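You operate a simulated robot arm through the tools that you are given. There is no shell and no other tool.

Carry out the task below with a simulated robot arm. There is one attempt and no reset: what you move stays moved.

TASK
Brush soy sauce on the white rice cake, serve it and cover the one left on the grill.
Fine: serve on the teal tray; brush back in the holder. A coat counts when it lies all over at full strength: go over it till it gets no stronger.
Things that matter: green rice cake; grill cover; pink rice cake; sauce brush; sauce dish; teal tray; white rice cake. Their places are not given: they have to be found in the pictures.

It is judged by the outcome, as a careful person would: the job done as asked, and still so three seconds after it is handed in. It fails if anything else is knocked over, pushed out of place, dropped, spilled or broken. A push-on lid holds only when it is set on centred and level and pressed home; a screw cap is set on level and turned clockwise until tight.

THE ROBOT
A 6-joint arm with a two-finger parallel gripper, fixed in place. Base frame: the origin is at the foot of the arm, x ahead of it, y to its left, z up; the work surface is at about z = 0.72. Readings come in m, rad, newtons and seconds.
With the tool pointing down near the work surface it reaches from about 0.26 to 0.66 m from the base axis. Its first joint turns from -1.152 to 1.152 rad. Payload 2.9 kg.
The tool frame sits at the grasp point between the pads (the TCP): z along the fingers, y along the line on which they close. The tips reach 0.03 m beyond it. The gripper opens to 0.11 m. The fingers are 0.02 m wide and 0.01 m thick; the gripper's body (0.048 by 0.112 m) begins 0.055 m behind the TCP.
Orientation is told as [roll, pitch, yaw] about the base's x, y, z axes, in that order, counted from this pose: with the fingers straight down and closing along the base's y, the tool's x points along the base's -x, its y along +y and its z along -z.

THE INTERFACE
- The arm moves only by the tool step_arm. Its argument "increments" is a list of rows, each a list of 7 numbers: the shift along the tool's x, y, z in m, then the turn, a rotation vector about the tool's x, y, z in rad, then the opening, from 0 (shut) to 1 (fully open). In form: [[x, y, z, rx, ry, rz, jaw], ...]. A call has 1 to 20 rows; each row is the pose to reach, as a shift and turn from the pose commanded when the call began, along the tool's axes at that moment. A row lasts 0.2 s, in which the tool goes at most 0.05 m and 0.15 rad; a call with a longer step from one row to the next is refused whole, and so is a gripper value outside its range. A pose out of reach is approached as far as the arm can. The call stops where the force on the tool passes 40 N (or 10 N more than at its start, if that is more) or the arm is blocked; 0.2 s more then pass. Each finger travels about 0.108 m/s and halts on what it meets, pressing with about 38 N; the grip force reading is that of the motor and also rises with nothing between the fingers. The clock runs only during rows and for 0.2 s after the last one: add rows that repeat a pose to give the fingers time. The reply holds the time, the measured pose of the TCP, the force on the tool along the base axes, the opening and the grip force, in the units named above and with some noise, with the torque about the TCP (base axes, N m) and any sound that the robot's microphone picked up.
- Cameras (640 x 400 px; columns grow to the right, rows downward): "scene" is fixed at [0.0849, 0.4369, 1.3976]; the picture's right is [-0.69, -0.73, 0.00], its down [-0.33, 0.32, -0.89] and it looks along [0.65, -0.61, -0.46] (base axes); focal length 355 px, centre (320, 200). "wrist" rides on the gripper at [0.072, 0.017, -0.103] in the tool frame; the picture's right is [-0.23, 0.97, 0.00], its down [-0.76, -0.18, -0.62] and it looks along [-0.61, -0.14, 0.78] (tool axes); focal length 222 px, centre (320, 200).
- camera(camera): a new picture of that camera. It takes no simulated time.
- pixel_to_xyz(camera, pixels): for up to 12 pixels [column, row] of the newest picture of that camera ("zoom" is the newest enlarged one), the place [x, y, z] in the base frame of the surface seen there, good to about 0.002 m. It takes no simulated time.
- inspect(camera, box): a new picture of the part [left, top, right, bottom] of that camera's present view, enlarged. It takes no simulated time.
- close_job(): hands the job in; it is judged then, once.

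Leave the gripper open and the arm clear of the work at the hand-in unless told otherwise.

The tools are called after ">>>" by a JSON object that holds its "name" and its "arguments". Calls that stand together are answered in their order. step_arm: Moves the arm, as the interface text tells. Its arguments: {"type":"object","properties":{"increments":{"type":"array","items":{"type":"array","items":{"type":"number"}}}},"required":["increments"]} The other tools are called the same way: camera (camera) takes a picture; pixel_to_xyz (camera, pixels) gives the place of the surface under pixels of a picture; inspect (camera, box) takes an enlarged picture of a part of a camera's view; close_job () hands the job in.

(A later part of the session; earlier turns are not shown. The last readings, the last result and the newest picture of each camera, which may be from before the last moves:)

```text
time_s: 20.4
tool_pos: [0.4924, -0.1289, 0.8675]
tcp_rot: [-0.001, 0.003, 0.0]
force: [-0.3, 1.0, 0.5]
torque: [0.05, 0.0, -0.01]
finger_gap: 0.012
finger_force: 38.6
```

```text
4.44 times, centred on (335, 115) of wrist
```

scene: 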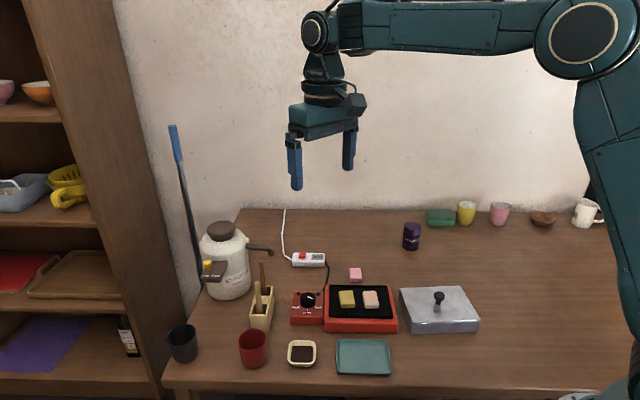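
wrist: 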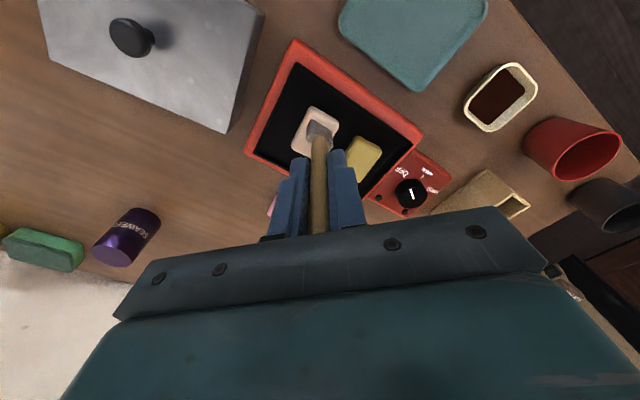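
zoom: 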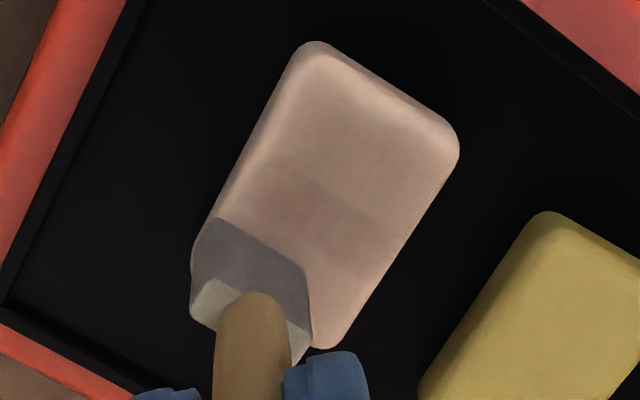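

A tint covers part of the top, stronger in the middle. I'll press slightly more and cover both lanes, watching the force.

>>> {"name": "step_arm", "arguments": {"increments": [[0, 0, 0.0012, 0, 0, 0, 0], [0.0066, 0.0061, 0.0012, 0, 0, 0, 0], [0.0131, 0.0122, 0.0012, 0, 0, 0, 0], [0.0197, 0.0184, 0.0012, 0, 0, 0, 0], [0.0263, 0.0245, 0.0012, 0, 0, 0, 0], [0.0222, 0.0289, 0.0012, 0, 0, 0, 0], [0.0181, 0.0333, 0.0012, 0, 0, 0, 0], [0.0115, 0.0272, 0.0012, 0, 0, 0, 0], [0.005, 0.021, 0.0012, 0, 0, 0, 0], [-0.0016, 0.0149, 0.0012, 0, 0, 0, 0], [-0.0082, 0.0088, 0.0012, 0, 0, 0, 0], [-0.0016, 0.0149, 0.0012, 0, 0, 0, 0], [0.005, 0.021, 0.0012, 0, 0, 0, 0], [0.0115, 0.0272, 0.0012, 0, 0, 0, 0], [0.0181, 0.0333, 0.0012, 0, 0, 0, 0], [0.0115, 0.0272, 0.0012, 0, 0, 0, 0], [0.005, 0.021, 0.0012, 0, 0, 0, 0], [-0.0016, 0.0149, 0.0012, 0, 0, 0, 0], [-0.0082, 0.0088, 0.0012, 0, 0, 0, 0]]}}

>>> {"name": "inspect", "arguments": {"camera": "scene", "box": [355, 280, 390, 315]}}

>>> {"name": "inspect", "arguments": {"camera": "wrist", "box": [270, 60, 390, 180]}}

```text
time_s: 24.4
tool_pos: [0.5004, -0.1182, 0.8657]
tcp_rot: [0.001, 0.001, -0.001]
force: [-1.7, 3.3, 11.2]
torque: [0.33, 0.1, 0.01]
finger_gap: 0.0118
finger_force: 38.0
```

```text
11.43 times, centred on (372, 298) of scene
```

zoom: 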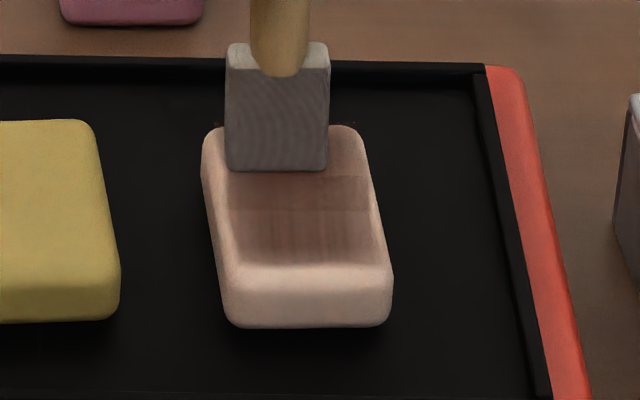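

```text
3.33 times, centred on (330, 120) of wrist
```

zoom: 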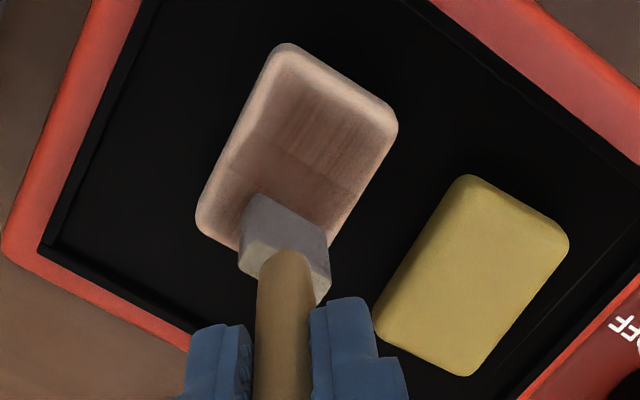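

The coat is browner and the brush head looks paler (spent). I'll lift, go back round by the tray side and dip again (TCP to about 0.8185).

>>> {"name": "step_arm", "arguments": {"increments": [[0, 0, -0.034, 0, 0, 0, 0], [0, 0, -0.064, 0, 0, 0, 0], [0.0269, 0.0291, -0.064, 0, 0, 0, 0], [0.0499, 0.0691, -0.064, 0, 0, 0, 0], [0.0499, 0.1091, -0.064, 0, 0, 0, 0], [0.0359, 0.1491, -0.064, 0, 0, 0, 0], [0.0139, 0.1891, -0.064, 0, 0, 0, 0], [-0.0041, 0.2126, -0.064, 0, 0, 0, 0], [-0.0041, 0.2126, -0.024, 0, 0, 0, 0], [-0.0041, 0.2126, 0.016, 0, 0, 0, 0], [-0.0041, 0.2126, 0.016, 0, 0, 0, 0]]}}

>>> {"name": "inspect", "arguments": {"camera": "scene", "box": [350, 275, 390, 315]}}

>>> {"name": "inspect", "arguments": {"camera": "wrist", "box": [50, 60, 370, 260]}}

```text
time_s: 26.8
tool_pos: [0.5065, 0.0944, 0.8495]
tcp_rot: [0.0, 0.001, 0.001]
force: [0.2, -0.4, -0.6]
torque: [-0.01, -0.03, -0.03]
finger_gap: 0.012
finger_force: 38.2
```

```text
10.00 times, centred on (370, 295) of scene
```

zoom: 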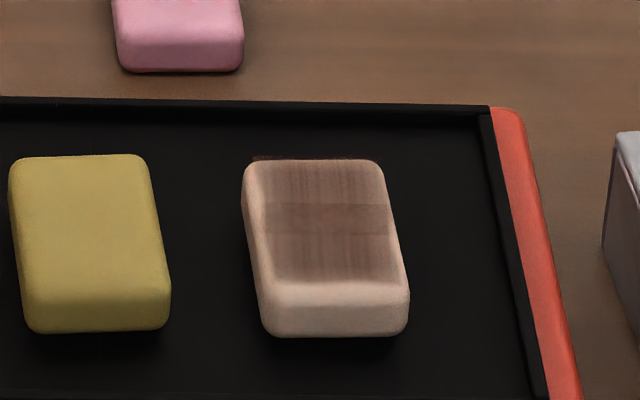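

```text
2.00 times, centred on (210, 160) of wrist
```

zoom: 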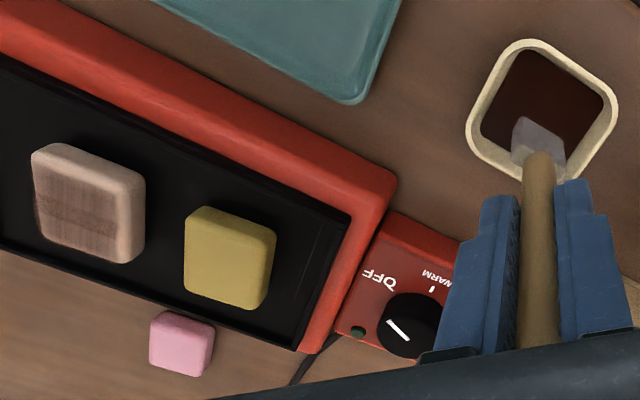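

The coat is developing with streaks and a weaker far and near band. Now dip the head: lower 0.031 m slowly.

>>> {"name": "step_arm", "arguments": {"increments": [[0, 0, 0.015, 0, 0, 0, 0], [0, 0, 0.025, 0, 0, 0, 0], [0, 0, 0.0295, 0, 0, 0, 0], [0, 0, 0.031, 0, 0, 0, 0], [0, 0, 0.031, 0, 0, 0, 0]]}}

>>> {"name": "inspect", "arguments": {"camera": "scene", "box": [265, 310, 345, 380]}}

```text
time_s: 28.0
tool_pos: [0.5055, 0.0943, 0.8196]
tcp_rot: [0.0, 0.0, 0.0]
force: [0.4, 0.9, -0.2]
torque: [0.03, -0.03, 0.03]
finger_gap: 0.0118
finger_force: 37.7
```

```text
5.71 times, centred on (305, 345) of scene
```

zoom: 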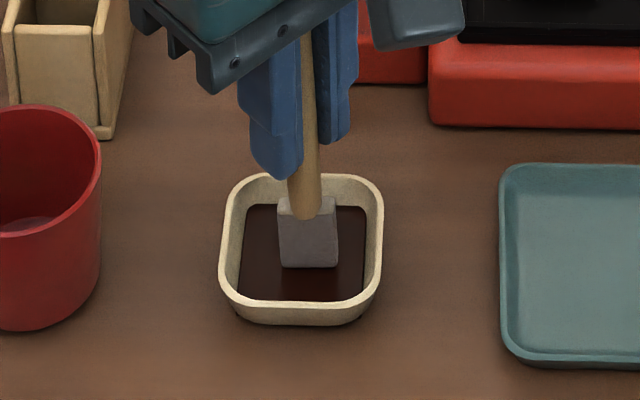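

No force yet; I'll lower another 3 mm and hold.

>>> {"name": "step_arm", "arguments": {"increments": [[0, 0, 0.0015, 0, 0, 0, 0], [0, 0, 0.003, 0, 0, 0, 0], [0, 0, 0.003, 0, 0, 0, 0], [0, 0, 0.003, 0, 0, 0, 0]]}}

>>> {"name": "inspect", "arguments": {"camera": "scene", "box": [265, 310, 345, 380]}}

```text
time_s: 29.0
tool_pos: [0.505, 0.0955, 0.8186]
tcp_rot: [0.0, -0.003, 0.0]
force: [-1.1, 1.4, 18.4]
torque: [0.22, 0.01, 0.02]
finger_gap: 0.012
finger_force: 37.6
```

```text
5.71 times, centred on (305, 345) of scene
```

zoom: 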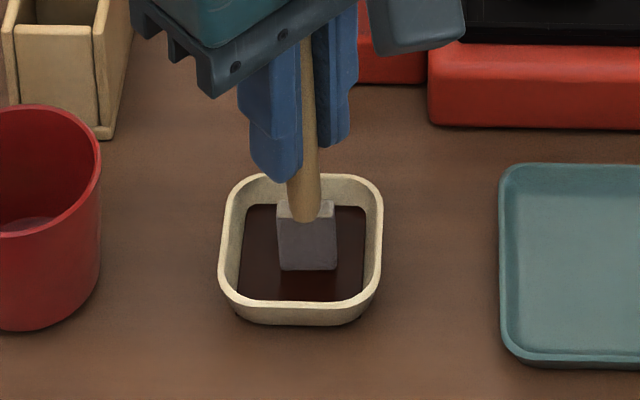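

18 N: bottom touched, head is dark again. I'll lift slowly, pause to let drips fall in the dish, then return to just above the white cake's near end.

>>> {"name": "step_arm", "arguments": {"increments": [[0, 0, -0.012, 0, 0, 0, 0], [0, 0, -0.034, 0, 0, 0, 0], [0, 0, -0.034, 0, 0, 0, 0], [0, 0, -0.034, 0, 0, 0, 0], [0, 0, -0.074, 0, 0, 0, 0], [0, 0, -0.114, 0, 0, 0, 0], [0.018, -0.0335, -0.114, 0, 0, 0, 0], [0.04, -0.0735, -0.114, 0, 0, 0, 0], [0.054, -0.1135, -0.114, 0, 0, 0, 0], [0.051, -0.1565, -0.114, 0, 0, 0, 0], [0.0386, -0.1969, -0.114, 0, 0, 0, 0], [0.0386, -0.1969, -0.084, 0, 0, 0, 0], [0.0386, -0.1969, -0.064, 0, 0, 0, 0], [0.0386, -0.1969, -0.064, 0, 0, 0, 0]]}}

>>> {"name": "inspect", "arguments": {"camera": "scene", "box": [340, 260, 400, 320]}}

>>> {"name": "inspect", "arguments": {"camera": "wrist", "box": [270, 60, 390, 180]}}

```text
time_s: 32.0
tool_pos: [0.4667, -0.1059, 0.881]
tcp_rot: [0.0, -0.001, 0.0]
force: [-0.6, 0.5, -0.1]
torque: [0.01, 0.01, 0.01]
finger_gap: 0.0115
finger_force: 37.4
```

```text
6.67 times, centred on (370, 290) of scene
```

zoom: 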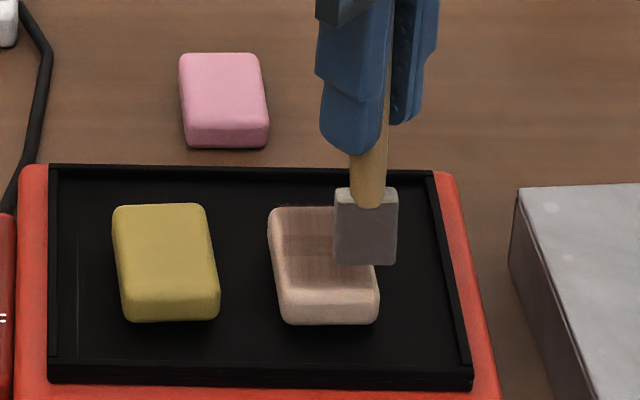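

```text
3.33 times, centred on (330, 120) of wrist
```

zoom: 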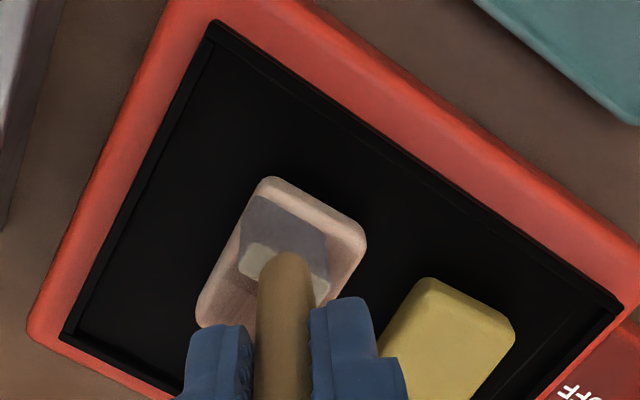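

Head hangs above the near end. Now three lanes over the whole length with light pressure (TCP z 0.8665).

>>> {"name": "step_arm", "arguments": {"increments": [[0.0015, 0.0014, 0.01, 0, 0, 0, 0], [0.0015, 0.0014, 0.0135, 0, 0, 0, 0], [-0.0058, -0.0054, 0.0135, 0, 0, 0, 0], [-0.0131, -0.0122, 0.0135, 0, 0, 0, 0], [-0.0204, -0.019, 0.0135, 0, 0, 0, 0], [-0.0277, -0.0258, 0.0135, 0, 0, 0, 0], [-0.0318, -0.0214, 0.0135, 0, 0, 0, 0], [-0.0245, -0.0146, 0.0135, 0, 0, 0, 0], [-0.0172, -0.0078, 0.0135, 0, 0, 0, 0], [-0.0099, -0.001, 0.0135, 0, 0, 0, 0], [-0.0026, 0.0058, 0.0135, 0, 0, 0, 0], [-0.0073, 0.0109, 0.0135, 0, 0, 0, 0], [-0.0146, 0.0041, 0.0135, 0, 0, 0, 0], [-0.0219, -0.0027, 0.0135, 0, 0, 0, 0], [-0.0292, -0.0095, 0.0135, 0, 0, 0, 0], [-0.0365, -0.0163, 0.0135, 0, 0, 0, 0], [-0.0292, -0.0095, 0.0135, 0, 0, 0, 0], [-0.0219, -0.0027, 0.0135, 0, 0, 0, 0], [-0.0146, 0.0041, 0.0135, 0, 0, 0, 0], [-0.0073, 0.0109, 0.0135, 0, 0, 0, 0]]}}

>>> {"name": "inspect", "arguments": {"camera": "scene", "box": [345, 270, 395, 320]}}

>>> {"name": "inspect", "arguments": {"camera": "wrist", "box": [270, 60, 390, 180]}}

```text
time_s: 36.2
tool_pos: [0.4739, -0.0917, 0.8664]
tcp_rot: [0.001, -0.001, 0.0]
force: [2.0, -0.4, 2.4]
torque: [-0.11, -0.04, 0.0]
finger_gap: 0.0119
finger_force: 37.6
```

```text
8.00 times, centred on (370, 295) of scene
```

zoom: 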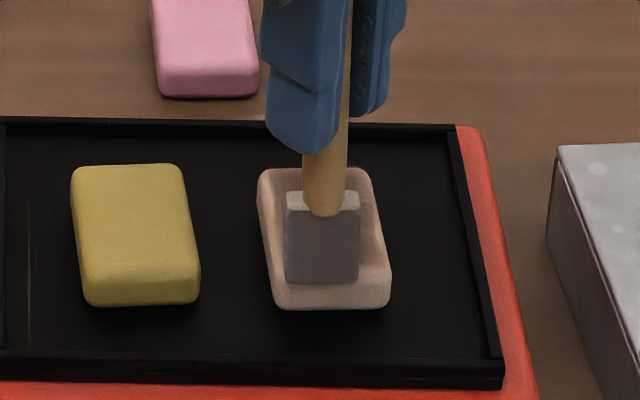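

```text
3.33 times, centred on (330, 120) of wrist
```

zoom: 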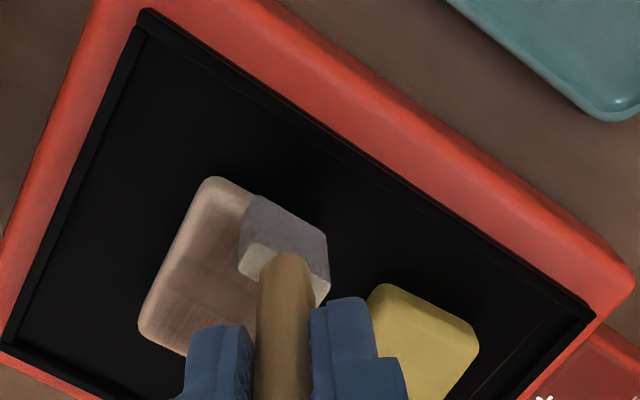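

Coat is going on; the head's left side is still 3–4 mm short of the cake's left edge. I'll continue with a lane further left, then middle and right, and lift at the far end to look.

>>> {"name": "step_arm", "arguments": {"increments": [[-0.0014, 0.0015, 0.0004, 0, 0, 0, 0], [-0.0087, -0.0053, 0.0004, 0, 0, 0, 0], [-0.016, -0.0121, 0.0004, 0, 0, 0, 0], [-0.0233, -0.0189, 0.0004, 0, 0, 0, 0], [-0.0306, -0.0257, 0.0004, 0, 0, 0, 0], [-0.0251, -0.0316, 0.0004, 0, 0, 0, 0], [-0.0178, -0.0248, 0.0004, 0, 0, 0, 0], [-0.0105, -0.018, 0.0004, 0, 0, 0, 0], [-0.0032, -0.0112, 0.0004, 0, 0, 0, 0], [0.0041, -0.0044, 0.0004, 0, 0, 0, 0], [0.0088, -0.0095, 0.0004, 0, 0, 0, 0], [0.0015, -0.0163, 0.0004, 0, 0, 0, 0], [-0.0058, -0.0231, 0.0004, 0, 0, 0, 0], [-0.0131, -0.0299, 0.0004, 0, 0, 0, 0], [-0.0204, -0.0367, 0.0004, 0, 0, 0, 0], [-0.0204, -0.0367, -0.02, 0, 0, 0, 0], [-0.0204, -0.0367, -0.05, 0, 0, 0, 0], [-0.0204, -0.0367, -0.05, 0, 0, 0, 0]]}}

>>> {"name": "inspect", "arguments": {"camera": "scene", "box": [345, 270, 395, 320]}}

>>> {"name": "inspect", "arguments": {"camera": "wrist", "box": [270, 30, 390, 150]}}

```text
time_s: 40.0
tool_pos: [0.4951, -0.1304, 0.9179]
tcp_rot: [0.001, 0.0, 0.0]
force: [0.1, 0.8, 0.8]
torque: [-0.04, 0.0, 0.02]
finger_gap: 0.0118
finger_force: 37.8
```

```text
8.00 times, centred on (370, 295) of scene
```

zoom: 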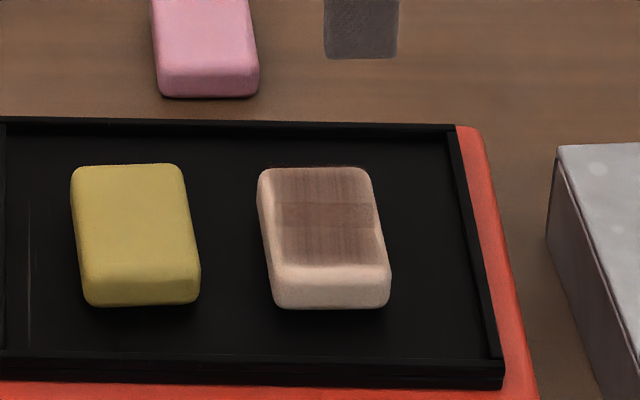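

```text
3.33 times, centred on (330, 90) of wrist
```

zoom: 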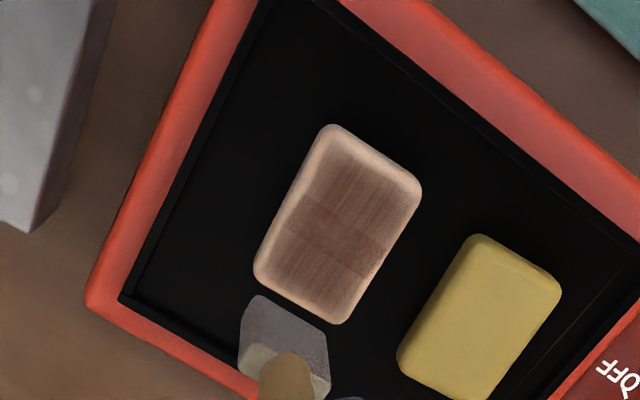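

The coat is now clearly brown with three bands, the middle strongest. I'll take a close reference view, then keep brushing, with extra attention to the two ends.

>>> {"name": "inspect", "arguments": {"camera": "scene", "box": [358, 286, 388, 312]}}

>>> {"name": "inspect", "arguments": {"camera": "wrist", "box": [300, 60, 360, 130]}}

>>> {"name": "pixel_to_xyz", "arguments": {"camera": "zoom", "pixels": [[300, 88], [470, 190], [350, 385], [190, 310], [335, 240], [320, 100]]}}

```text
15.38 times, centred on (373, 299) of scene
```

zoom: 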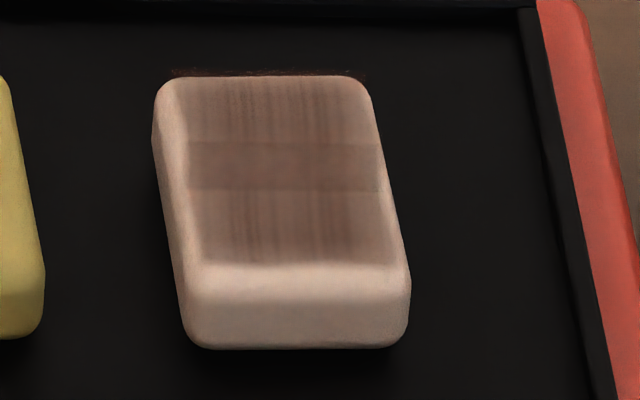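

```text
5.71 times, centred on (330, 95) of wrist
```

zoom: 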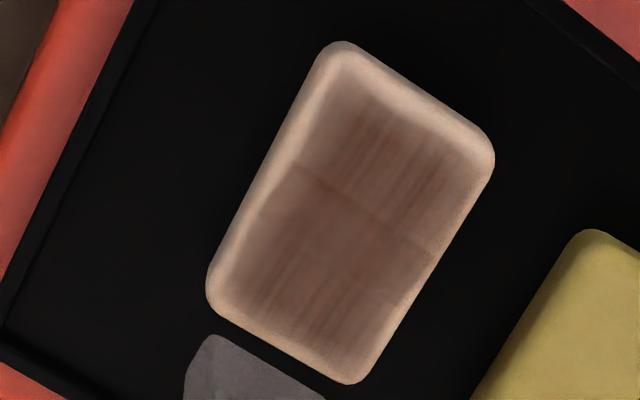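

```text
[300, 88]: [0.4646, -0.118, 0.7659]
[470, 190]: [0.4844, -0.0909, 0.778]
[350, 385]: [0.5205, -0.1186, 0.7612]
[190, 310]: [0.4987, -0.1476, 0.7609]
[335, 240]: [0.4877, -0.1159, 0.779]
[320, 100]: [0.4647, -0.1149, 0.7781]
```

The fading at the ends comes from reversing before the arm fully got there. I'll repeat all lanes with slightly longer strokes and dwells at the ends.

>>> {"name": "step_arm", "arguments": {"increments": [[-0.0015, -0.0014, 0.04, 0, 0, 0, 0], [-0.0015, -0.0014, 0.0503, 0, 0, 0, 0], [0.0066, 0.0061, 0.0503, 0, 0, 0, 0], [0.0146, 0.0136, 0.0503, 0, 0, 0, 0], [0.0226, 0.0211, 0.0503, 0, 0, 0, 0], [0.0307, 0.0286, 0.0503, 0, 0, 0, 0], [0.0307, 0.0286, 0.0503, 0, 0, 0, 0], [0.0212, 0.0388, 0.0503, 0, 0, 0, 0], [0.0212, 0.0388, 0.0503, 0, 0, 0, 0], [0.0131, 0.0313, 0.0503, 0, 0, 0, 0], [0.0051, 0.0238, 0.0503, 0, 0, 0, 0], [-0.0029, 0.0163, 0.0503, 0, 0, 0, 0], [-0.011, 0.0088, 0.0503, 0, 0, 0, 0], [-0.011, 0.0088, 0.0503, 0, 0, 0, 0], [-0.0063, 0.0037, 0.0503, 0, 0, 0, 0], [0.0018, 0.0112, 0.0503, 0, 0, 0, 0], [0.0098, 0.0187, 0.0503, 0, 0, 0, 0], [0.0178, 0.0262, 0.0503, 0, 0, 0, 0], [0.0259, 0.0337, 0.0503, 0, 0, 0, 0], [0.0259, 0.0337, 0.0503, 0, 0, 0, 0]]}}

>>> {"name": "inspect", "arguments": {"camera": "scene", "box": [345, 270, 395, 320]}}

>>> {"name": "inspect", "arguments": {"camera": "wrist", "box": [270, 60, 390, 180]}}

```text
time_s: 44.2
tool_pos: [0.4685, -0.0962, 0.8657]
tcp_rot: [-0.001, -0.002, -0.001]
force: [4.8, -2.3, 21.1]
torque: [-0.22, -0.58, -0.02]
finger_gap: 0.0119
finger_force: 38.3
```

```text
8.00 times, centred on (370, 295) of scene
```

zoom: 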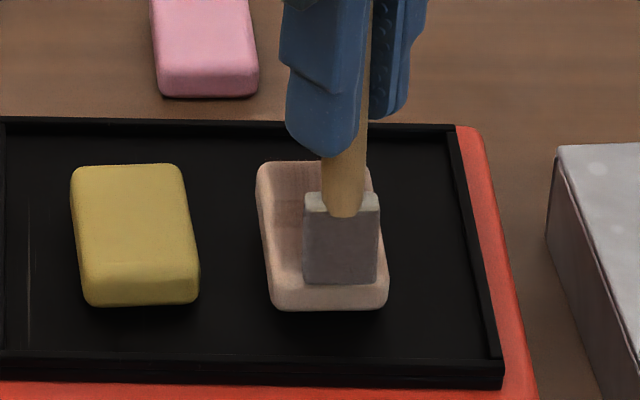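

```text
3.33 times, centred on (330, 120) of wrist
```

zoom: 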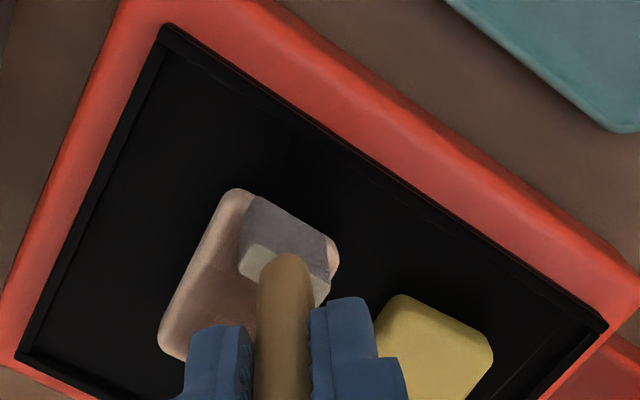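

21 N: the head is pressing on the near bevel and may be tipping the cake. I'll lift right away and look.

>>> {"name": "step_arm", "arguments": {"increments": [[0, 0, -0.02, 0, 0, 0, 0], [0, 0, -0.05, 0, 0, 0, 0], [-0.02, -0.02, -0.06, 0, 0, 0, 0], [-0.03, -0.035, -0.06, 0, 0, 0, 0], [-0.03, -0.035, -0.06, 0, 0, 0, 0]]}}

>>> {"name": "inspect", "arguments": {"camera": "scene", "box": [345, 270, 395, 320]}}

>>> {"name": "inspect", "arguments": {"camera": "wrist", "box": [290, 50, 370, 140]}}

```text
time_s: 45.4
tool_pos: [0.4991, -0.1308, 0.9255]
tcp_rot: [0.0, 0.001, 0.0]
force: [0.1, 0.4, 0.6]
torque: [-0.01, 0.0, -0.02]
finger_gap: 0.0118
finger_force: 38.1
```

```text
8.00 times, centred on (370, 295) of scene
```

zoom: 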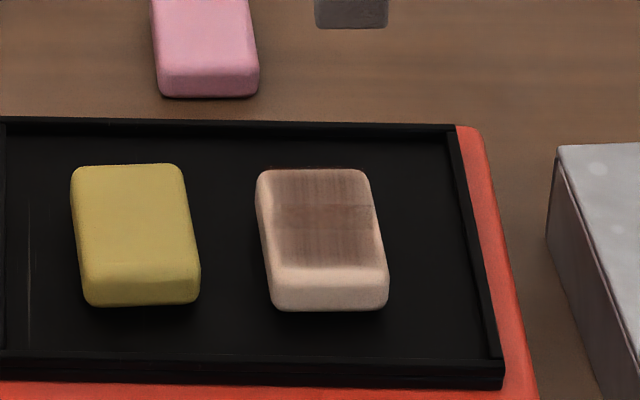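

```text
4.44 times, centred on (330, 95) of wrist
```

zoom: 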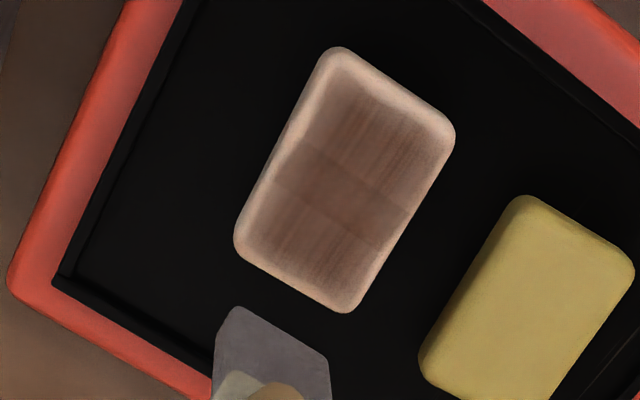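

The cake lies flat again. I'll compare the coat close-up with the previous one.

>>> {"name": "inspect", "arguments": {"camera": "scene", "box": [358, 286, 388, 312]}}

>>> {"name": "inspect", "arguments": {"camera": "scene", "box": [350, 245, 410, 315]}}

```text
15.38 times, centred on (373, 299) of scene
```

zoom: 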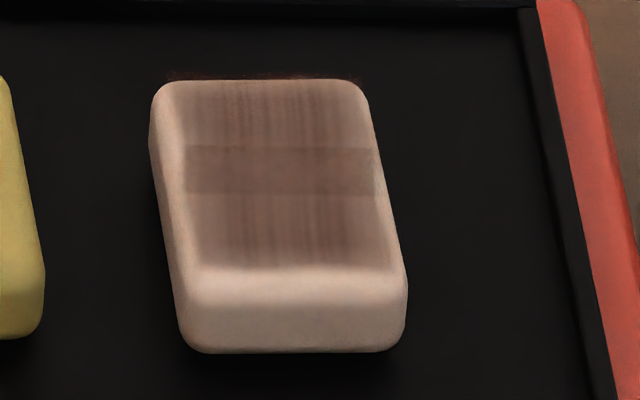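

```text
5.71 times, centred on (380, 280) of scene
```

zoom: 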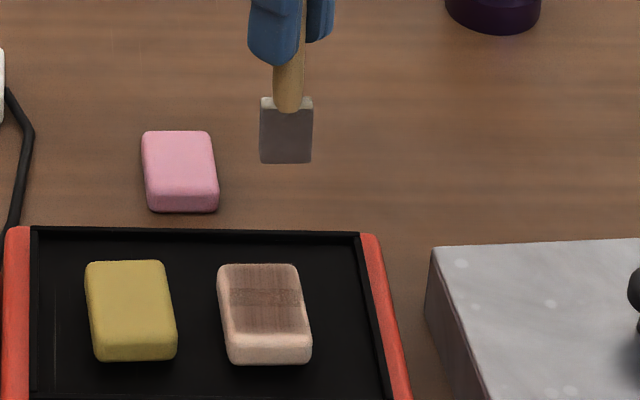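

Strength looks about the same as before, and the brush may be spent. I'll reload it and go over again to see whether it still gets stronger.

>>> {"name": "step_arm", "arguments": {"increments": [[0.0242, 0.0355, -0.004, 0, 0, 0, 0], [0.0472, 0.0755, -0.004, 0, 0, 0, 0], [0.0472, 0.1185, -0.004, 0, 0, 0, 0], [0.0332, 0.1605, -0.004, 0, 0, 0, 0], [0.0112, 0.2005, -0.004, 0, 0, 0, 0], [-0.0068, 0.224, -0.004, 0, 0, 0, 0], [-0.0068, 0.224, 0.0362, 0, 0, 0, 0], [-0.0068, 0.224, 0.0762, 0, 0, 0, 0], [-0.0068, 0.224, 0.0962, 0, 0, 0, 0], [-0.0068, 0.224, 0.1042, 0, 0, 0, 0], [-0.0068, 0.224, 0.1087, 0, 0, 0, 0], [-0.0068, 0.224, 0.1087, 0, 0, 0, 0], [-0.0068, 0.224, 0.1087, 0, 0, 0, 0], [-0.0068, 0.224, 0.1042, 0, 0, 0, 0], [-0.0068, 0.224, 0.0862, 0, 0, 0, 0], [-0.0068, 0.224, 0.0762, 0, 0, 0, 0], [-0.0068, 0.224, 0.0762, 0, 0, 0, 0], [-0.0068, 0.224, 0.0762, 0, 0, 0, 0]]}}

>>> {"name": "inspect", "arguments": {"camera": "scene", "box": [265, 300, 345, 380]}}

>>> {"name": "inspect", "arguments": {"camera": "scene", "box": [345, 270, 395, 320]}}

>>> {"name": "pixel_to_xyz", "arguments": {"camera": "zoom", "pixels": [[265, 175], [360, 175], [378, 262], [275, 264], [315, 220], [310, 168], [325, 300]]}}

```text
time_s: 49.2
tool_pos: [0.5049, 0.0921, 0.8511]
tcp_rot: [0.0, 0.001, -0.001]
force: [0.4, -0.3, -0.1]
torque: [0.01, 0.03, 0.02]
finger_gap: 0.012
finger_force: 38.2
```

```text
5.00 times, centred on (305, 340) of scene
```

zoom: 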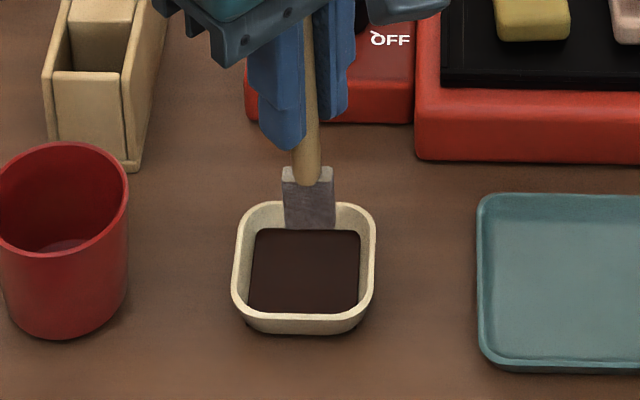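

```text
8.00 times, centred on (370, 295) of scene
```

zoom: 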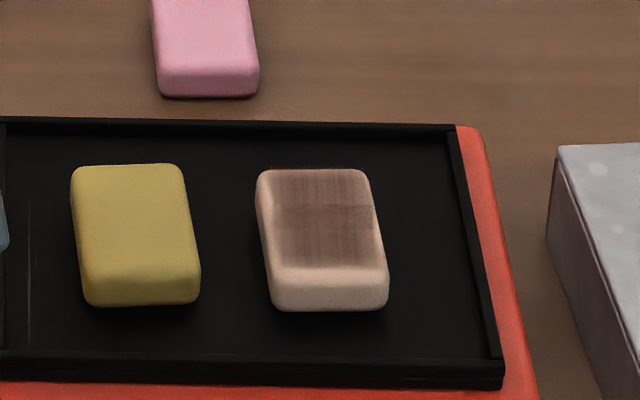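

```text
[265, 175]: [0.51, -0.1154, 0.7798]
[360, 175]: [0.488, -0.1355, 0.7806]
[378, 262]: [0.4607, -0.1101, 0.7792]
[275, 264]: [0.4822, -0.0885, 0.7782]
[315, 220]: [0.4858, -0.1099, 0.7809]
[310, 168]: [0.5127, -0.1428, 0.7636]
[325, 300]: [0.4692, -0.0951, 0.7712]
```

The brush is loaded again. I return to the white cake (centre now (0.485, -0.1125)), above its near end.

>>> {"name": "step_arm", "arguments": {"increments": [[0, 0, -0.04, 0, 0, 0, 0], [0, 0, -0.08, 0, 0, 0, 0], [0.018, -0.0335, -0.08, 0, 0, 0, 0], [0.04, -0.0735, -0.08, 0, 0, 0, 0], [0.054, -0.1135, -0.08, 0, 0, 0, 0], [0.051, -0.1565, -0.08, 0, 0, 0, 0], [0.0389, -0.1989, -0.08, 0, 0, 0, 0], [0.0389, -0.1989, -0.05, 0, 0, 0, 0], [0.0389, -0.1989, -0.025, 0, 0, 0, 0], [0.0389, -0.1989, -0.018, 0, 0, 0, 0], [0.0389, -0.1989, -0.0175, 0, 0, 0, 0]]}}

>>> {"name": "inspect", "arguments": {"camera": "scene", "box": [345, 270, 395, 320]}}

```text
time_s: 51.6
tool_pos: [0.4659, -0.1048, 0.8674]
tcp_rot: [0.0, 0.001, 0.0]
force: [0.2, 0.1, -0.2]
torque: [0.0, 0.0, 0.01]
finger_gap: 0.012
finger_force: 38.1
```

```text
8.00 times, centred on (370, 295) of scene
```

zoom: 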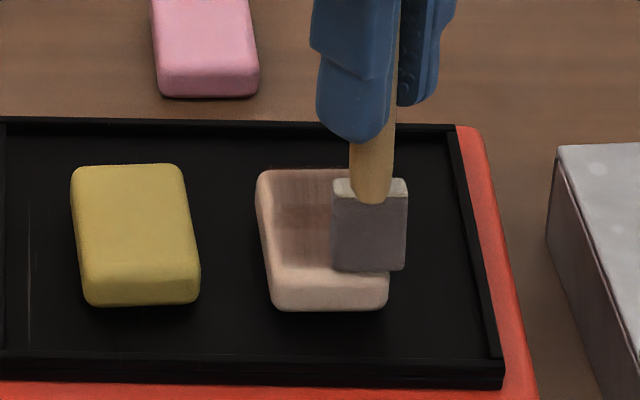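

No contact force yet, and the head overhangs the right edge by several mm. I'll measure where the head really is.

>>> {"name": "pixel_to_xyz", "arguments": {"camera": "zoom", "pixels": [[335, 262], [403, 262], [336, 200], [404, 195], [370, 262], [372, 150], [320, 295], [380, 290]]}}

>>> {"name": "inspect", "arguments": {"camera": "wrist", "box": [270, 60, 390, 180]}}

>>> {"name": "pixel_to_xyz", "arguments": {"camera": "zoom", "pixels": [[245, 205], [325, 250], [242, 250], [325, 290]]}}

```text
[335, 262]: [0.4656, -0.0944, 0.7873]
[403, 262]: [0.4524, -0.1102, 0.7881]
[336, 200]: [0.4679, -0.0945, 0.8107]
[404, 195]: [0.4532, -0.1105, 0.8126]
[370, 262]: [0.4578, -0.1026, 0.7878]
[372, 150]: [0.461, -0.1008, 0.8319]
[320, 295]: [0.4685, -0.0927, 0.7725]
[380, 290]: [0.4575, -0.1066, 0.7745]
```

```text
3.33 times, centred on (330, 120) of wrist
```

zoom: 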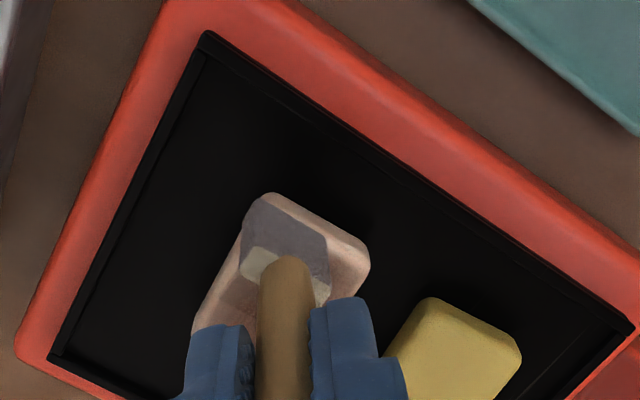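

```text
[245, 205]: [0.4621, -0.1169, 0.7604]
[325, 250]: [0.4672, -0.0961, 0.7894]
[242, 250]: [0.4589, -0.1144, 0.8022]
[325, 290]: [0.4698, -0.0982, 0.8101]
```

The head sits 4 mm nearer the base than the TCP (slight tilt of the brush in the grip) and its end is at z ≈ 0.785. I'll shift over by 4.4 mm and lower to find contact.

>>> {"name": "step_arm", "arguments": {"increments": [[-0.0044, 0.0003, 0.0, 0, 0, 0, 0], [-0.0044, 0.0003, 0.0025, 0, 0, 0, 0], [-0.0044, 0.0003, 0.0025, 0, 0, 0, 0]]}}

>>> {"name": "inspect", "arguments": {"camera": "scene", "box": [345, 270, 395, 320]}}

```text
time_s: 52.4
tool_pos: [0.469, -0.1043, 0.8659]
tcp_rot: [0.0, -0.001, 0.0]
force: [-1.3, 1.0, 7.0]
torque: [0.08, 0.05, 0.01]
finger_gap: 0.0119
finger_force: 38.2
```

```text
8.00 times, centred on (370, 295) of scene
```

zoom: 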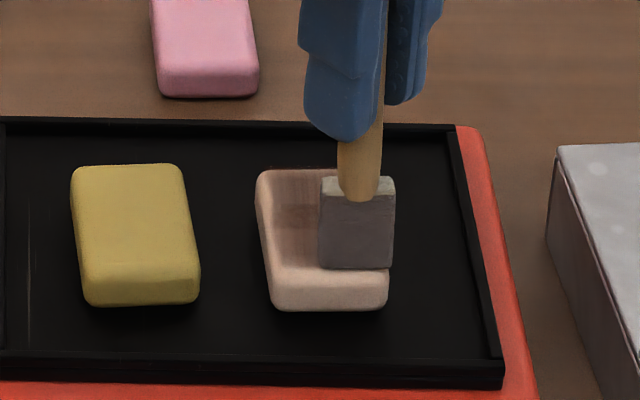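

7 N contact, head well placed along the right edge. Now three lanes (right, middle, left) with dwells, then lift.

>>> {"name": "step_arm", "arguments": {"increments": [[0, 0, -0.0003, 0, 0, 0, 0], [-0.0066, -0.0061, -0.0003, 0, 0, 0, 0], [-0.0131, -0.0122, -0.0003, 0, 0, 0, 0], [-0.0197, -0.0184, -0.0003, 0, 0, 0, 0], [-0.0263, -0.0245, -0.0003, 0, 0, 0, 0], [-0.0263, -0.0245, -0.0003, 0, 0, 0, 0], [-0.0317, -0.0187, -0.0003, 0, 0, 0, 0], [-0.0251, -0.0126, -0.0003, 0, 0, 0, 0], [-0.0185, -0.0064, -0.0003, 0, 0, 0, 0], [-0.012, -0.0003, -0.0003, 0, 0, 0, 0], [-0.0054, 0.0058, -0.0003, 0, 0, 0, 0], [-0.0054, 0.0058, -0.0003, 0, 0, 0, 0], [-0.0109, 0.0117, -0.0003, 0, 0, 0, 0], [-0.0175, 0.0056, -0.0003, 0, 0, 0, 0], [-0.024, -0.0005, -0.0003, 0, 0, 0, 0], [-0.0306, -0.0067, -0.0003, 0, 0, 0, 0], [-0.0372, -0.0128, -0.0003, 0, 0, 0, 0], [-0.0372, -0.0128, -0.0003, 0, 0, 0, 0], [-0.0372, -0.0128, -0.01, 0, 0, 0, 0], [-0.0372, -0.0128, -0.045, 0, 0, 0, 0]]}}

>>> {"name": "inspect", "arguments": {"camera": "scene", "box": [358, 286, 388, 312]}}

>>> {"name": "inspect", "arguments": {"camera": "wrist", "box": [290, 50, 370, 140]}}

```text
time_s: 56.6
tool_pos: [0.51, -0.1173, 0.9107]
tcp_rot: [0.0, -0.001, -0.001]
force: [-0.6, 0.9, 0.0]
torque: [0.0, 0.01, 0.0]
finger_gap: 0.0119
finger_force: 37.3
```

```text
15.38 times, centred on (373, 299) of scene
```

zoom: 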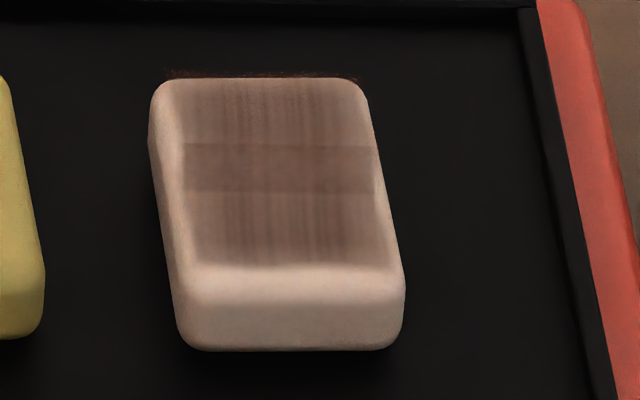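

```text
4.44 times, centred on (330, 95) of wrist
```

zoom: 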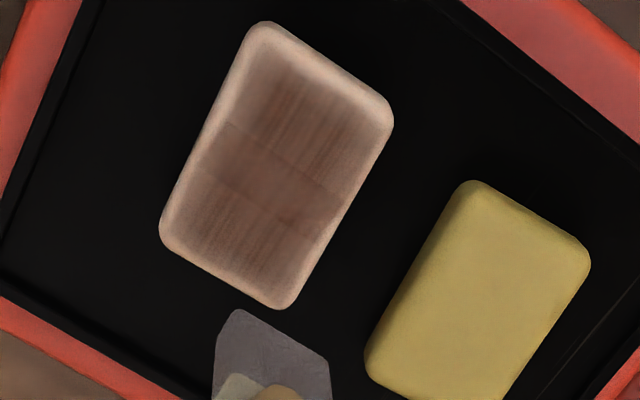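

The coat looks a little stronger or equal. I'll take tight reference close-ups of the near, middle and far parts for comparison.

>>> {"name": "inspect", "arguments": {"camera": "scene", "box": [362, 290, 384, 305]}}

>>> {"name": "inspect", "arguments": {"camera": "scene", "box": [335, 240, 415, 320]}}

```text
16.00 times, centred on (373, 298) of scene
```

zoom: 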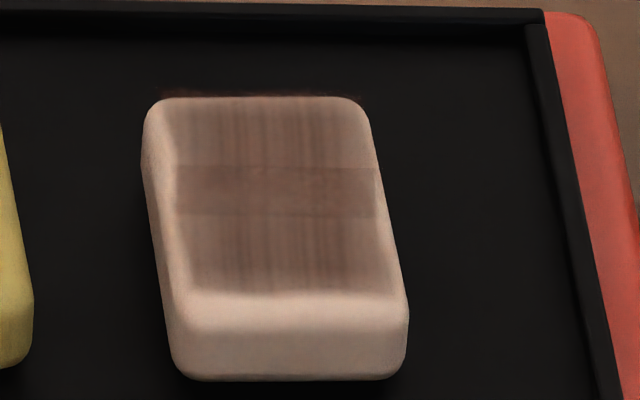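

```text
5.00 times, centred on (375, 280) of scene
```

zoom: 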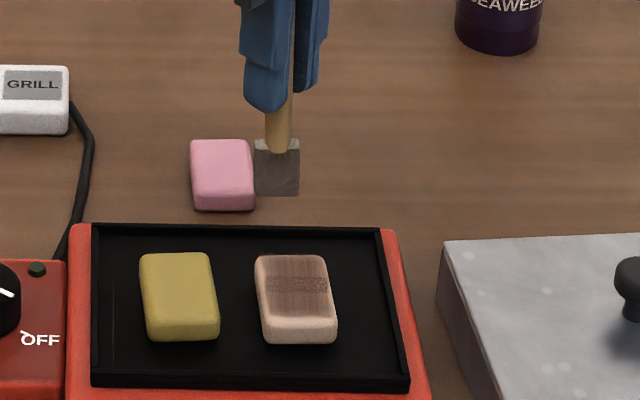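

I'll do one more full set in reverse order (left, middle, right) with the same pressure.

>>> {"name": "step_arm", "arguments": {"increments": [[0, 0, 0.035, 0, 0, 0, 0], [0, 0, 0.0448, 0, 0, 0, 0], [0, 0, 0.0448, 0, 0, 0, 0], [0.0066, 0.0061, 0.0448, 0, 0, 0, 0], [0.0131, 0.0122, 0.0448, 0, 0, 0, 0], [0.0197, 0.0184, 0.0448, 0, 0, 0, 0], [0.0263, 0.0245, 0.0448, 0, 0, 0, 0], [0.0263, 0.0245, 0.0448, 0, 0, 0, 0], [0.0317, 0.0187, 0.0448, 0, 0, 0, 0], [0.0251, 0.0126, 0.0448, 0, 0, 0, 0], [0.0185, 0.0064, 0.0448, 0, 0, 0, 0], [0.012, 0.0003, 0.0448, 0, 0, 0, 0], [0.0054, -0.0058, 0.0448, 0, 0, 0, 0], [0.0054, -0.0058, 0.0448, 0, 0, 0, 0], [0.0109, -0.0117, 0.0448, 0, 0, 0, 0], [0.0175, -0.0056, 0.0448, 0, 0, 0, 0], [0.024, 0.0005, 0.0448, 0, 0, 0, 0], [0.0306, 0.0067, 0.0448, 0, 0, 0, 0], [0.0372, 0.0128, 0.0448, 0, 0, 0, 0], [0.0372, 0.0128, 0.0448, 0, 0, 0, 0]]}}

>>> {"name": "inspect", "arguments": {"camera": "scene", "box": [345, 270, 395, 320]}}

```text
time_s: 60.8
tool_pos: [0.4708, -0.1044, 0.8655]
tcp_rot: [-0.001, -0.002, 0.0]
force: [3.8, -3.8, 16.6]
torque: [-0.2, -0.47, -0.04]
finger_gap: 0.0116
finger_force: 38.3
```

```text
8.00 times, centred on (370, 295) of scene
```

zoom: 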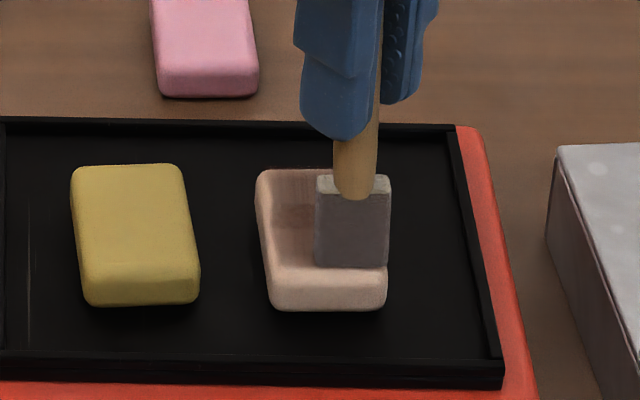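

Force is 16.6 N here, a bit firm; I'll lift and view the coat.

>>> {"name": "step_arm", "arguments": {"increments": [[0, 0, -0.02, 0, 0, 0, 0], [0, 0, -0.05, 0, 0, 0, 0], [0.02, 0.03, -0.06, 0, 0, 0, 0], [0.02, 0.055, -0.065, 0, 0, 0, 0], [0.02, 0.055, -0.065, 0, 0, 0, 0]]}}

>>> {"name": "inspect", "arguments": {"camera": "scene", "box": [362, 290, 384, 305]}}

>>> {"name": "inspect", "arguments": {"camera": "scene", "box": [335, 240, 415, 320]}}

>>> {"name": "inspect", "arguments": {"camera": "wrist", "box": [200, 50, 400, 200]}}

```text
time_s: 62.0
tool_pos: [0.4497, -0.0479, 0.9302]
tcp_rot: [-0.001, 0.0, 0.001]
force: [0.0, 0.9, -0.6]
torque: [0.0, 0.03, 0.03]
finger_gap: 0.012
finger_force: 38.3
```

```text
16.00 times, centred on (373, 298) of scene
```

zoom: 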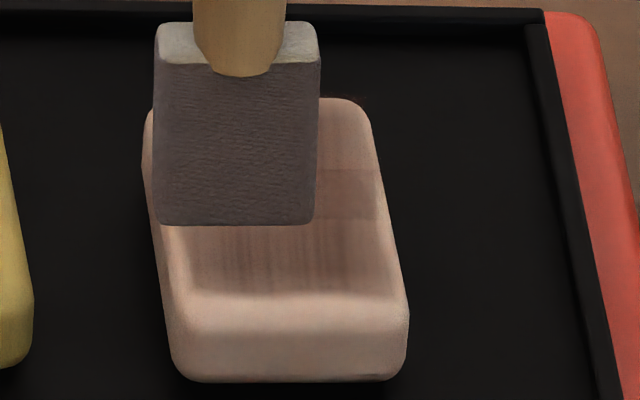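

```text
5.00 times, centred on (375, 280) of scene
```

zoom: 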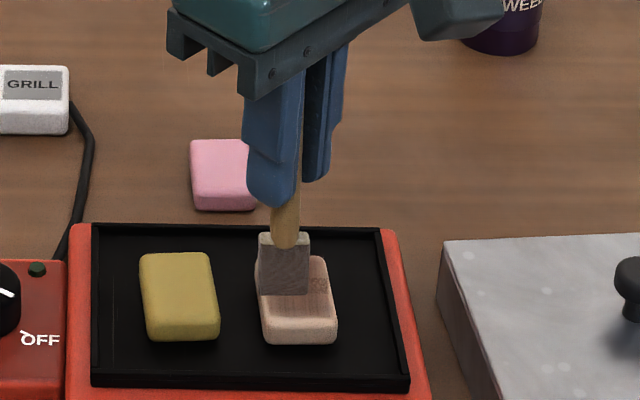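

```text
2.67 times, centred on (300, 125) of wrist
```

zoom: 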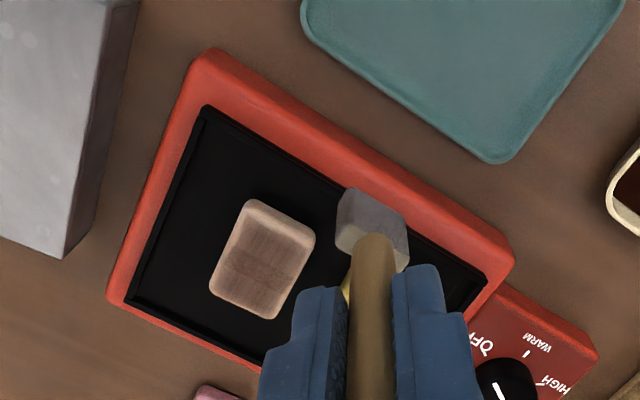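

I'll go to the dish and reload once more, stopping in the sauce to read the force.

>>> {"name": "step_arm", "arguments": {"increments": [[-0.0005, 0.0381, 0, 0, 0, 0, 0], [-0.0145, 0.0801, 0, 0, 0, 0, 0], [-0.0365, 0.1181, 0, 0, 0, 0, 0], [-0.0575, 0.1436, 0, 0, 0, 0, 0], [-0.0575, 0.1436, 0.0402, 0, 0, 0, 0], [-0.0575, 0.1436, 0.0802, 0, 0, 0, 0], [-0.0575, 0.1436, 0.1002, 0, 0, 0, 0], [-0.0575, 0.1436, 0.1102, 0, 0, 0, 0], [-0.0575, 0.1436, 0.113, 0, 0, 0, 0], [-0.0575, 0.1436, 0.113, 0, 0, 0, 0]]}}

>>> {"name": "inspect", "arguments": {"camera": "scene", "box": [362, 290, 384, 305]}}

>>> {"name": "inspect", "arguments": {"camera": "scene", "box": [265, 310, 345, 380]}}

```text
time_s: 64.2
tool_pos: [0.5067, 0.0926, 0.8182]
tcp_rot: [0.0, 0.0, 0.001]
force: [0.0, 0.0, -0.3]
torque: [0.03, 0.02, 0.01]
finger_gap: 0.0118
finger_force: 37.8
```

```text
16.00 times, centred on (373, 298) of scene
```

zoom: 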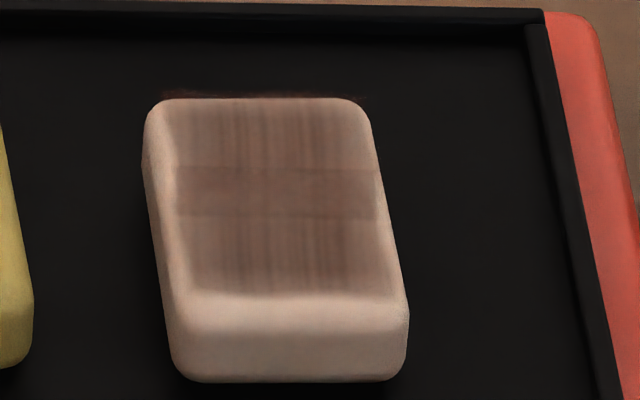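

```text
5.71 times, centred on (305, 345) of scene
```

zoom: 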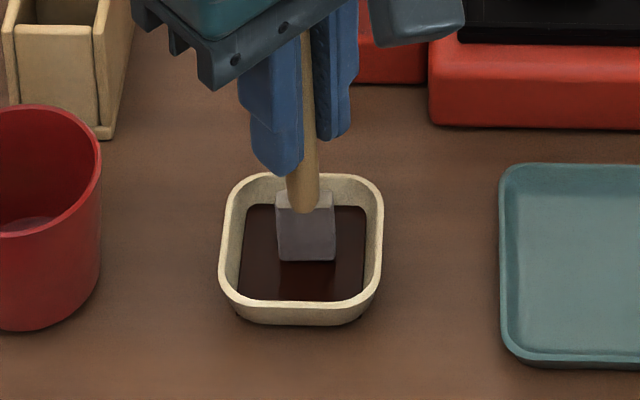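

The coat after that last set looks the same as the reference. To be sure it isn't just an empty brush, I'll reload (2 mm lower) and do one more set.

>>> {"name": "step_arm", "arguments": {"increments": [[0, 0, 0.0015, 0, 0, 0, 0], [0, 0, 0.0025, 0, 0, 0, 0], [0, 0, 0.0025, 0, 0, 0, 0], [0, 0, 0.0025, 0, 0, 0, 0], [0, 0, 0.0025, 0, 0, 0, 0]]}}

>>> {"name": "inspect", "arguments": {"camera": "scene", "box": [265, 310, 345, 380]}}

```text
time_s: 65.4
tool_pos: [0.5087, 0.0924, 0.8165]
tcp_rot: [0.001, -0.005, 0.001]
force: [-2.2, -1.2, 29.7]
torque: [0.04, 0.01, 0.02]
finger_gap: 0.0121
finger_force: 37.9
```

```text
5.71 times, centred on (305, 345) of scene
```

zoom: 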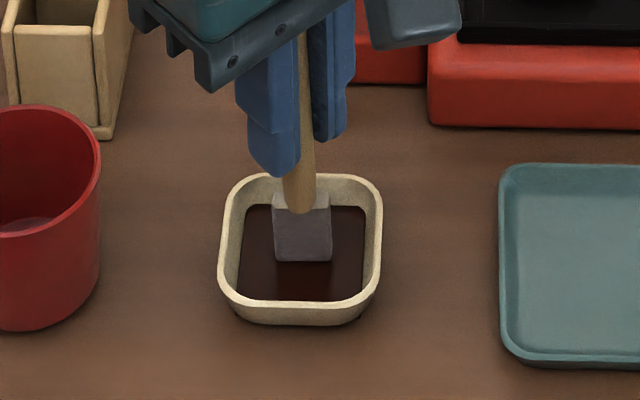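

Deep enough (about 30 N on the bottom). I'll lift gently, pause and carry the brush back above the cake.

>>> {"name": "step_arm", "arguments": {"increments": [[0, 0, -0.01, 0, 0, 0, 0], [0, 0, -0.0353, 0, 0, 0, 0], [0, 0, -0.0353, 0, 0, 0, 0], [0, 0, -0.0753, 0, 0, 0, 0], [0, 0, -0.1153, 0, 0, 0, 0], [0.019, -0.0355, -0.1153, 0, 0, 0, 0], [0.042, -0.0755, -0.1153, 0, 0, 0, 0], [0.054, -0.1175, -0.1153, 0, 0, 0, 0], [0.049, -0.1595, -0.1153, 0, 0, 0, 0], [0.0375, -0.1986, -0.1153, 0, 0, 0, 0], [0.0375, -0.1986, -0.0853, 0, 0, 0, 0], [0.0375, -0.1986, -0.0603, 0, 0, 0, 0], [0.0375, -0.1986, -0.0553, 0, 0, 0, 0], [0.0375, -0.1986, -0.0553, 0, 0, 0, 0]]}}

>>> {"name": "inspect", "arguments": {"camera": "scene", "box": [345, 270, 395, 320]}}

>>> {"name": "pixel_to_xyz", "arguments": {"camera": "zoom", "pixels": [[325, 255], [390, 255], [358, 258], [360, 195]]}}

```text
time_s: 68.4
tool_pos: [0.4714, -0.1059, 0.8689]
tcp_rot: [0.0, -0.001, 0.001]
force: [0.2, -0.4, -0.5]
torque: [0.01, 0.01, 0.0]
finger_gap: 0.0119
finger_force: 37.9
```

```text
8.00 times, centred on (370, 295) of scene
```

zoom: 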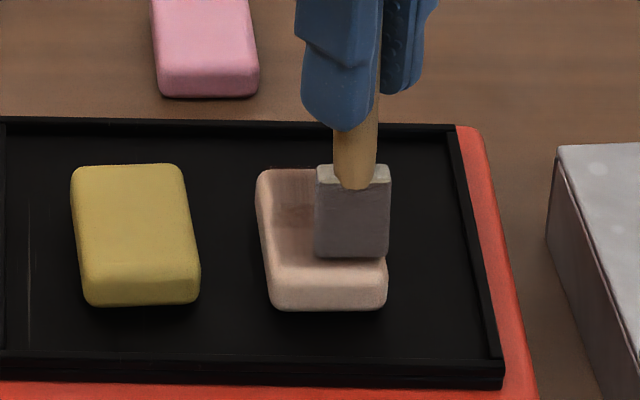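

```text
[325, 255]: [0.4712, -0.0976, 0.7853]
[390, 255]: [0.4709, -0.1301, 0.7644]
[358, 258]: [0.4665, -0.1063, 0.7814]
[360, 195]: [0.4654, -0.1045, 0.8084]
```

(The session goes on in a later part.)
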